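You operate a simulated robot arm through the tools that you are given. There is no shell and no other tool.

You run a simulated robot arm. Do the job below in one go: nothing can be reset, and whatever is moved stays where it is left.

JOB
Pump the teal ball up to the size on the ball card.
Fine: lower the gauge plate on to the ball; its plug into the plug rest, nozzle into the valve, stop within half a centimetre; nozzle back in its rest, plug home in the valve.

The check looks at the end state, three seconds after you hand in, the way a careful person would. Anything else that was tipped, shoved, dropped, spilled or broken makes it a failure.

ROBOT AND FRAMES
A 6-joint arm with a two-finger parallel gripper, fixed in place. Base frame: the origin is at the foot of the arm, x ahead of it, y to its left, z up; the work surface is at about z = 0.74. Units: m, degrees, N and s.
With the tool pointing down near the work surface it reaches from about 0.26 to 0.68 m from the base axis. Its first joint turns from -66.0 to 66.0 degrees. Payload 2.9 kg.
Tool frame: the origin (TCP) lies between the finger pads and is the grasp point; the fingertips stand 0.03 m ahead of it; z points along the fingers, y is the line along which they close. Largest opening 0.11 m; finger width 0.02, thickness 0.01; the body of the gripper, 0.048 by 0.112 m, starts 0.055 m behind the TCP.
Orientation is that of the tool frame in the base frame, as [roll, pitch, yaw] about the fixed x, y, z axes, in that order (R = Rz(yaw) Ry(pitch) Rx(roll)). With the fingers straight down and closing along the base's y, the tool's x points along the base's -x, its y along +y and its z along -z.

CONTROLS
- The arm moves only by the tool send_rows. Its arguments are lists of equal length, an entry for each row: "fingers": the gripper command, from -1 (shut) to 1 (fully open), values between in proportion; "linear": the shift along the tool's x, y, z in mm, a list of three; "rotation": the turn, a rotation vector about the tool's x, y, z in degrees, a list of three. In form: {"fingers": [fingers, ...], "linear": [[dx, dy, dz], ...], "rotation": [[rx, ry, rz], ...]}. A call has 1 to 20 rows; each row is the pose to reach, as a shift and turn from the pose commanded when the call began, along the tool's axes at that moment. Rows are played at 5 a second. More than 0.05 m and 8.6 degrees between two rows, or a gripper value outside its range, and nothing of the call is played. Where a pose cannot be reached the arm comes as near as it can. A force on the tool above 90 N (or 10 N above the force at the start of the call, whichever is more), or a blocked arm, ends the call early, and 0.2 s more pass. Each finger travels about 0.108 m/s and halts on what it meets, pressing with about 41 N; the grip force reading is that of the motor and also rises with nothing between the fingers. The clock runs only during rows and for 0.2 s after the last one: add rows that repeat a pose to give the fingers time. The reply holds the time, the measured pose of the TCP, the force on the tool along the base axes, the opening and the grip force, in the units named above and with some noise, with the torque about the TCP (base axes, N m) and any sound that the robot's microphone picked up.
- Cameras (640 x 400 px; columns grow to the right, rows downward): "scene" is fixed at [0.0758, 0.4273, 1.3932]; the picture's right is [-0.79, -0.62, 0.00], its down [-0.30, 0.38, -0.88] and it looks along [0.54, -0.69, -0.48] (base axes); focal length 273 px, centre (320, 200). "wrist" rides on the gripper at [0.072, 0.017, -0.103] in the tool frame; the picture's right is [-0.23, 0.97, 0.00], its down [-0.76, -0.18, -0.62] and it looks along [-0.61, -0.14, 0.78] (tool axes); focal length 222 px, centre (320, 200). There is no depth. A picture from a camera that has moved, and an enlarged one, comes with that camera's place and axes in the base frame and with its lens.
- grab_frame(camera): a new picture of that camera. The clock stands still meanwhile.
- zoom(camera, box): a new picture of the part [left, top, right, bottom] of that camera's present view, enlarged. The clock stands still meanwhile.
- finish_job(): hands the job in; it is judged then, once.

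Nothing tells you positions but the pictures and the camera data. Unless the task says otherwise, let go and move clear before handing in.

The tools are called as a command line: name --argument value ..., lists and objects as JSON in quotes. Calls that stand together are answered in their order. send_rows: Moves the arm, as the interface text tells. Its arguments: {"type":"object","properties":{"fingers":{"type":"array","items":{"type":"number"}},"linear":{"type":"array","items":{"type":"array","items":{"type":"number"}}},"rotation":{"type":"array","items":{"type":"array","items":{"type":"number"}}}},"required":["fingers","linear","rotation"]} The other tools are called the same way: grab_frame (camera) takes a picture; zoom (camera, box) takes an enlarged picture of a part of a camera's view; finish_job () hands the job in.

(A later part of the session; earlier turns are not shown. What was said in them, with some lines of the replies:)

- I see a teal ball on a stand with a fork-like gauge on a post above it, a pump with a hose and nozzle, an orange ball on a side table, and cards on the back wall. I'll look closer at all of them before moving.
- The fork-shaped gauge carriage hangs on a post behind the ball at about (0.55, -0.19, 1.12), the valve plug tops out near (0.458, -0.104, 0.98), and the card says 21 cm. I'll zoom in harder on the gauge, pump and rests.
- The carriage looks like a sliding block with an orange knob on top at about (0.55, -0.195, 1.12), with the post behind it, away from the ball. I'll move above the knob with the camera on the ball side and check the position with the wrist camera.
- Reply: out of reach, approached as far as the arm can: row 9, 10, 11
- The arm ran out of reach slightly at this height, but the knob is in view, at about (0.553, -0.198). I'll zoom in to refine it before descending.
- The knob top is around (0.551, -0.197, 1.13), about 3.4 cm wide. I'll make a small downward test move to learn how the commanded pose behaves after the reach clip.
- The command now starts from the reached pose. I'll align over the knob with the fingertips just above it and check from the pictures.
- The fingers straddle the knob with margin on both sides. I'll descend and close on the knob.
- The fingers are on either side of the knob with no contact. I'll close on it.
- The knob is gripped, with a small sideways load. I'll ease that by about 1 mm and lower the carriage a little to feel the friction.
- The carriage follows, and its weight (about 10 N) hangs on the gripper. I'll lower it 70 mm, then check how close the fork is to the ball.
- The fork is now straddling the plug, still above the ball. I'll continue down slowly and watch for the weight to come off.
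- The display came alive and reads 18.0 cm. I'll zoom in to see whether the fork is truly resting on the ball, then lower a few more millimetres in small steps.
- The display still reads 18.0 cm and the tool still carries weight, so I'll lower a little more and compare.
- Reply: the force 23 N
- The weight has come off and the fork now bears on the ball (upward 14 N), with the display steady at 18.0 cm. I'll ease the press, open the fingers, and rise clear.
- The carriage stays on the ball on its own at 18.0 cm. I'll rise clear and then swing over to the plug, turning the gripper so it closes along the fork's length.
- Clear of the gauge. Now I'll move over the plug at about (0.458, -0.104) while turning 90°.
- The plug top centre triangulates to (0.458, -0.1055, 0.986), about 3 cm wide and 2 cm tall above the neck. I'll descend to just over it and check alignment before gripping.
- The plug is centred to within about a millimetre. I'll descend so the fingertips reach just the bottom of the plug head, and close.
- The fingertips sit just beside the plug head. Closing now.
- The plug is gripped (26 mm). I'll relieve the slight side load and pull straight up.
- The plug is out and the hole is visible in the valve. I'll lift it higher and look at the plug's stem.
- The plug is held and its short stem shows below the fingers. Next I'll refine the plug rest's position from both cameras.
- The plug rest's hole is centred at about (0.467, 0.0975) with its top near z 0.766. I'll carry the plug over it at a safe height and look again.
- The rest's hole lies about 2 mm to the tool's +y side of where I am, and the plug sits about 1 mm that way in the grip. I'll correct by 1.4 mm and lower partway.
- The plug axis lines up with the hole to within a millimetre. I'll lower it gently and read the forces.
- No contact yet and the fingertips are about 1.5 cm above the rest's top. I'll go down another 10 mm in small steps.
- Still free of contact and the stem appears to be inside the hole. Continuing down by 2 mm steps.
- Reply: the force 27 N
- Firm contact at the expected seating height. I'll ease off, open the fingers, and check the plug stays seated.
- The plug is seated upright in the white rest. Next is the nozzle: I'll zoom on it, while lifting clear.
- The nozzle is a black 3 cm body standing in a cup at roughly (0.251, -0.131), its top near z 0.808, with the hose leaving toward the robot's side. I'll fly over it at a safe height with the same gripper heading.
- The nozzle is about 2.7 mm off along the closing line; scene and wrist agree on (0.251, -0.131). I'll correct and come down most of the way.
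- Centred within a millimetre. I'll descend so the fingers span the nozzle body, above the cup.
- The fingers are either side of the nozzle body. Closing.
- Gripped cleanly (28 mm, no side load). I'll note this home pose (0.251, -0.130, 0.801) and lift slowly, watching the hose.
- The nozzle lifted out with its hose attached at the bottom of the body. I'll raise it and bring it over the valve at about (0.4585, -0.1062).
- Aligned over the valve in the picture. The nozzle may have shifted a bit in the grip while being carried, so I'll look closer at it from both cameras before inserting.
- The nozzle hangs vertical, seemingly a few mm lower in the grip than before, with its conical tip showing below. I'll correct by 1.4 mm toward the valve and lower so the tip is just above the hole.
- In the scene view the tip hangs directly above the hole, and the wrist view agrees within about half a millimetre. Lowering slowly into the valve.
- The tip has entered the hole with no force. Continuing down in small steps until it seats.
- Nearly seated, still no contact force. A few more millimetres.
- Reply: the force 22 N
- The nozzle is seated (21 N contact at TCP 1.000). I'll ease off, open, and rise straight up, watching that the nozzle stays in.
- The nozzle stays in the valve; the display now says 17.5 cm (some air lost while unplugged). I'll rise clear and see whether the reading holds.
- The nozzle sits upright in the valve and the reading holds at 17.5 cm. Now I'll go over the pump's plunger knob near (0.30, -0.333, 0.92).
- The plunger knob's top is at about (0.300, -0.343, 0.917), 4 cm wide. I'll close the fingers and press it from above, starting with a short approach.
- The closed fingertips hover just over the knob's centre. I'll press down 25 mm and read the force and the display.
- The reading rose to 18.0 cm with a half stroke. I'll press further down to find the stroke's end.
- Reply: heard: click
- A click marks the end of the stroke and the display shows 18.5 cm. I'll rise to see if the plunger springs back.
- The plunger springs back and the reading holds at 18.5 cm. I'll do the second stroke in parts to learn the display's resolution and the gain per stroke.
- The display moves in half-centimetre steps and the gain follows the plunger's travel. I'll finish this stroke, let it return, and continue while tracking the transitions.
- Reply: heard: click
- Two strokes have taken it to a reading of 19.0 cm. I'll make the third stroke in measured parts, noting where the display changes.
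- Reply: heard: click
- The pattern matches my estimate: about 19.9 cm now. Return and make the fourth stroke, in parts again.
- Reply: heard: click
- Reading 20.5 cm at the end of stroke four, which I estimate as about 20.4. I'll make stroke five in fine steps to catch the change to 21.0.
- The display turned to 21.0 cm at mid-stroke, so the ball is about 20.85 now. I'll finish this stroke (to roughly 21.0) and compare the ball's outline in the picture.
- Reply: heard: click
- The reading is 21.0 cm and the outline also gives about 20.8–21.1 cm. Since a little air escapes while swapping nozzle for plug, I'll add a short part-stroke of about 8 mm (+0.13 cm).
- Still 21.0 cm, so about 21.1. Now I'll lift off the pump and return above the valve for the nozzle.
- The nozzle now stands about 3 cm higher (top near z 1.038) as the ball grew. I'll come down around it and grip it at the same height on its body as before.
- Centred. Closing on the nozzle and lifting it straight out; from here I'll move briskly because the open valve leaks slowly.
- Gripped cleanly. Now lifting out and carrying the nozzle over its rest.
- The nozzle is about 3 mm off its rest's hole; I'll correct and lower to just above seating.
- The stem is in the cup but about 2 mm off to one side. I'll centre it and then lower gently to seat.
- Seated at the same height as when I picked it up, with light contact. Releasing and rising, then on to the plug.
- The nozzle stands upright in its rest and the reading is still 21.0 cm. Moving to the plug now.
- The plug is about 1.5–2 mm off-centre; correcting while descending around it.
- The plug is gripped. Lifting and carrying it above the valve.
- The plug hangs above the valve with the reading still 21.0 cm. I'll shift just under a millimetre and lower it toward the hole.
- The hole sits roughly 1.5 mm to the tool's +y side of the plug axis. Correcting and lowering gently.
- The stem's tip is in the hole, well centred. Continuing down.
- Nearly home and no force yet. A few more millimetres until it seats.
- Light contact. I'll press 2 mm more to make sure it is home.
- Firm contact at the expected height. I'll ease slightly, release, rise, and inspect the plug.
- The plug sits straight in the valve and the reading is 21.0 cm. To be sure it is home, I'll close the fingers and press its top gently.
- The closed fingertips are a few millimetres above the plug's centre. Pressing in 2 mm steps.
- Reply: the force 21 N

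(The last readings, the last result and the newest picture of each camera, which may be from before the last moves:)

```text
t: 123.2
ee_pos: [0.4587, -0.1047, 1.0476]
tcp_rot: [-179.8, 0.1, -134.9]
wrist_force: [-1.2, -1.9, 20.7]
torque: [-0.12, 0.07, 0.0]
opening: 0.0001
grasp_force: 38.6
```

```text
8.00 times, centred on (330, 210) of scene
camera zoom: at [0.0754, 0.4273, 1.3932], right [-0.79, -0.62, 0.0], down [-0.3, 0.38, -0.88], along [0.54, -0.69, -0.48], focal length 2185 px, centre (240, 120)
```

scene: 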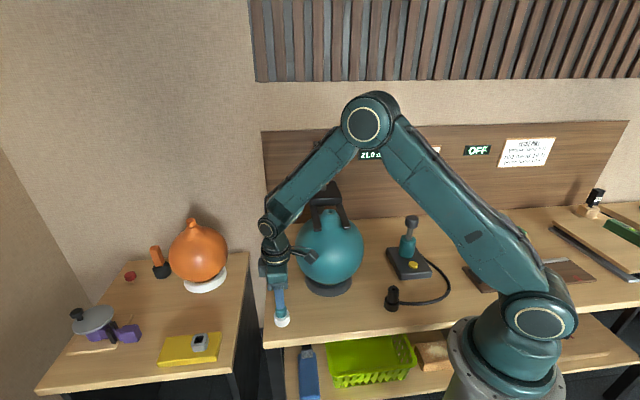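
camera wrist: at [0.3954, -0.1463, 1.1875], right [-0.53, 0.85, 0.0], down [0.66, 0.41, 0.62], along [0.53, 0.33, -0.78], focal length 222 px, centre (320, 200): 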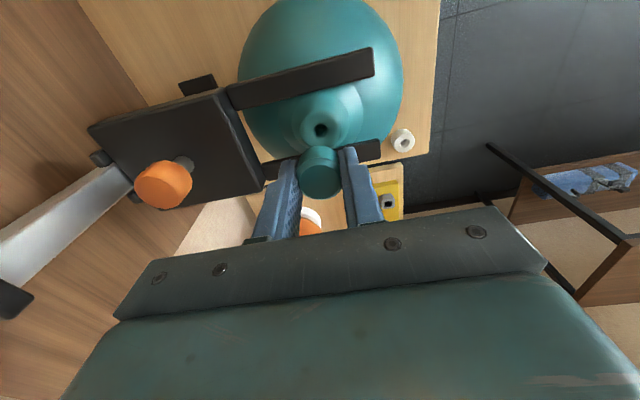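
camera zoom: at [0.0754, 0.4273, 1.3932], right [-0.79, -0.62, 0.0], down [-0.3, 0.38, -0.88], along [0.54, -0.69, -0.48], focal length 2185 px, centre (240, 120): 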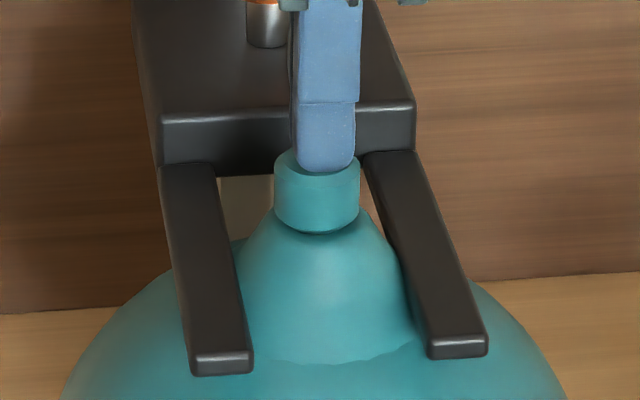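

The plug resists 20 N without moving and its top is at the expected height, so it is home. I'll rise and move clear.

send_rows --fingers '[-1, -1, -1, -1, -1, -1, -1, -1, -1, -1, -1, -1]' --linear '[[0, 0, -5], [0, 0, -20], [0, 0, -40], [0, 0, -65], [0, 0, -90], [0, 0, -115], [10, 0, -140], [30, 0, -160], [55, 0, -170], [80, 0, -175], [105, 0, -175], [105, 0, -175]]' --rotation '[[0, 0, 0], [0, 0, 0], [0, 0, 0], [0, 0, 0], [0, 0, 0], [0, 0, 0], [0, 0, 0], [0, 0, 0], [0, 0, 0], [0, 0, 0], [0, 0, 0], [0, 0, 0]]'

grab_frame --camera "scene"

zoom --camera "scene" --box '[260, 130, 480, 340]'

grab_frame --camera "wrist"

zoom --camera "scene" --box '[260, 295, 310, 335]'

zoom --camera "scene" --box '[375, 275, 425, 320]'

zoom --camera "scene" --box '[305, 180, 365, 240]'

```text
t: 125.8
ee_pos: [0.3853, -0.1802, 1.2201]
tcp_rot: [180.0, 0.0, -135.0]
wrist_force: [0.7, 0.1, 0.0]
torque: [0.0, 0.02, -0.04]
opening: 0.0
grasp_force: 38.0
```

```text
taken
```

scene: 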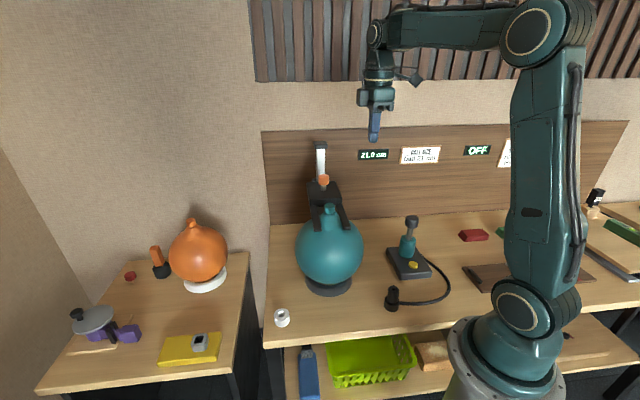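

```text
1.90 times, centred on (370, 235) of scene
camera zoom: at [0.0758, 0.4273, 1.3932], right [-0.79, -0.62, 0.0], down [-0.3, 0.38, -0.88], along [0.54, -0.69, -0.48], focal length 520 px, centre (225, 133)
```

zoom: 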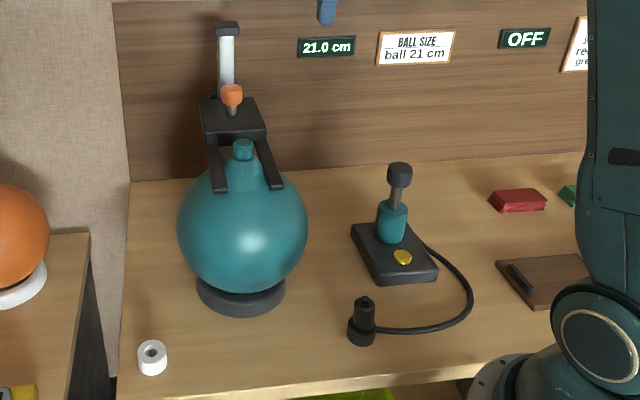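

```text
taken
camera wrist: at [0.3228, -0.2184, 1.3237], right [-0.53, 0.85, 0.0], down [0.66, 0.41, 0.62], along [0.53, 0.33, -0.78], focal length 222 px, centre (320, 200)
```

wrist: 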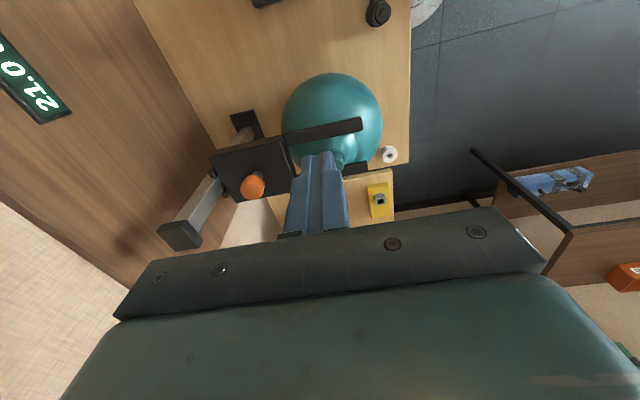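

```text
10.00 times, centred on (285, 315) of scene
camera zoom: at [0.0758, 0.4273, 1.3932], right [-0.79, -0.62, 0.0], down [-0.3, 0.38, -0.88], along [0.54, -0.69, -0.48], focal length 2732 px, centre (670, -950)
```

zoom: 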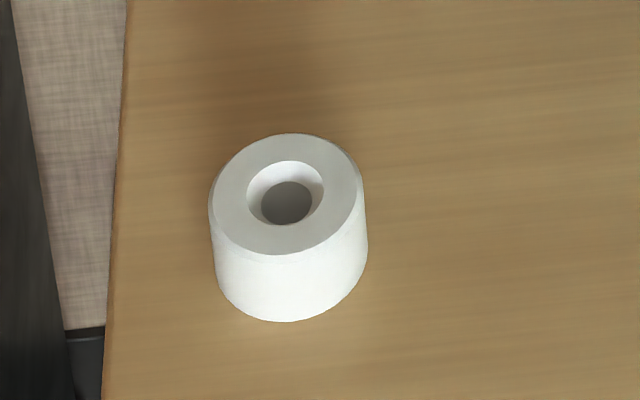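

```text
8.89 times, centred on (400, 298) of scene
camera zoom: at [0.0758, 0.4273, 1.3932], right [-0.79, -0.62, 0.0], down [-0.3, 0.38, -0.88], along [0.54, -0.69, -0.48], focal length 2428 px, centre (-391, -667)
```

zoom: 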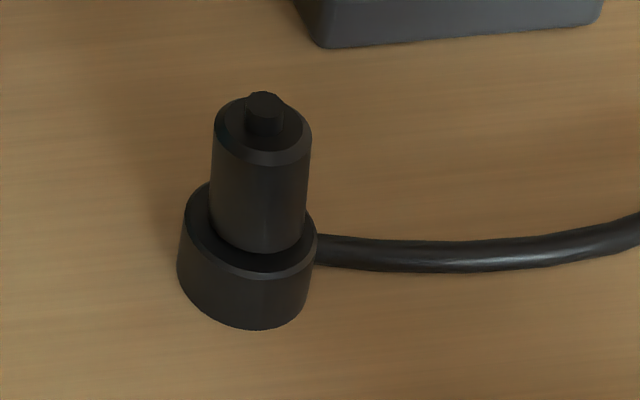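

```text
6.67 times, centred on (335, 210) of scene
camera zoom: at [0.0758, 0.4273, 1.3932], right [-0.79, -0.62, 0.0], down [-0.3, 0.38, -0.88], along [0.54, -0.69, -0.48], focal length 1821 px, centre (220, 133)
```

zoom: 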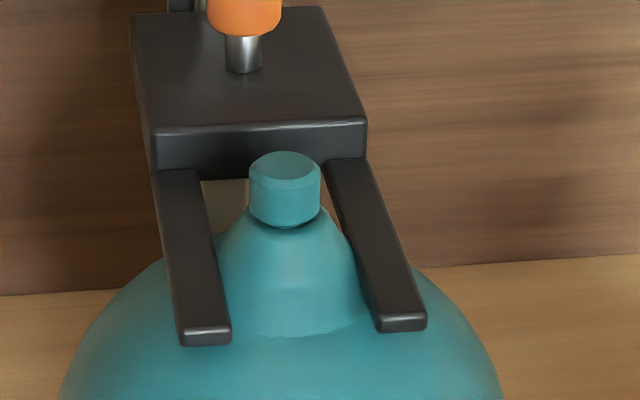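

Everything checks out:
- The display reads 21.0 cm, and the gauge fork rests on the ball.
- The plug is home in the valve, and the nozzle stands in its rest.
- The plug rest is empty and unmoved, and the arm is clear with nothing else disturbed.

I'm handing in now.

finish_job

```text
The job is handed in.
```

The teal ball is pumped up to the card's size: the gauge display reads 21.0 cm with the gauge plate resting on the ball. The display only shows half-centimetre steps, and I estimate the true size at about 20.9–21.1 cm, within the half-centimetre allowed.

- **Plug:** it is back in the valve. I pressed it from above with about 20 N and it did not move, so it is home.
- **Nozzle:** it stands upright in its rest at the same height as at the start, with the hose lying as before.
- **Everything else:** the plug rest is empty and has not moved, the arm is clear, and I saw nothing else disturbed in the last pictures.

The ball lost up to about half a centimetre of air while the valve was open before pumping. I added a short extra part-stroke at the end to allow for the same loss while putting the plug back.
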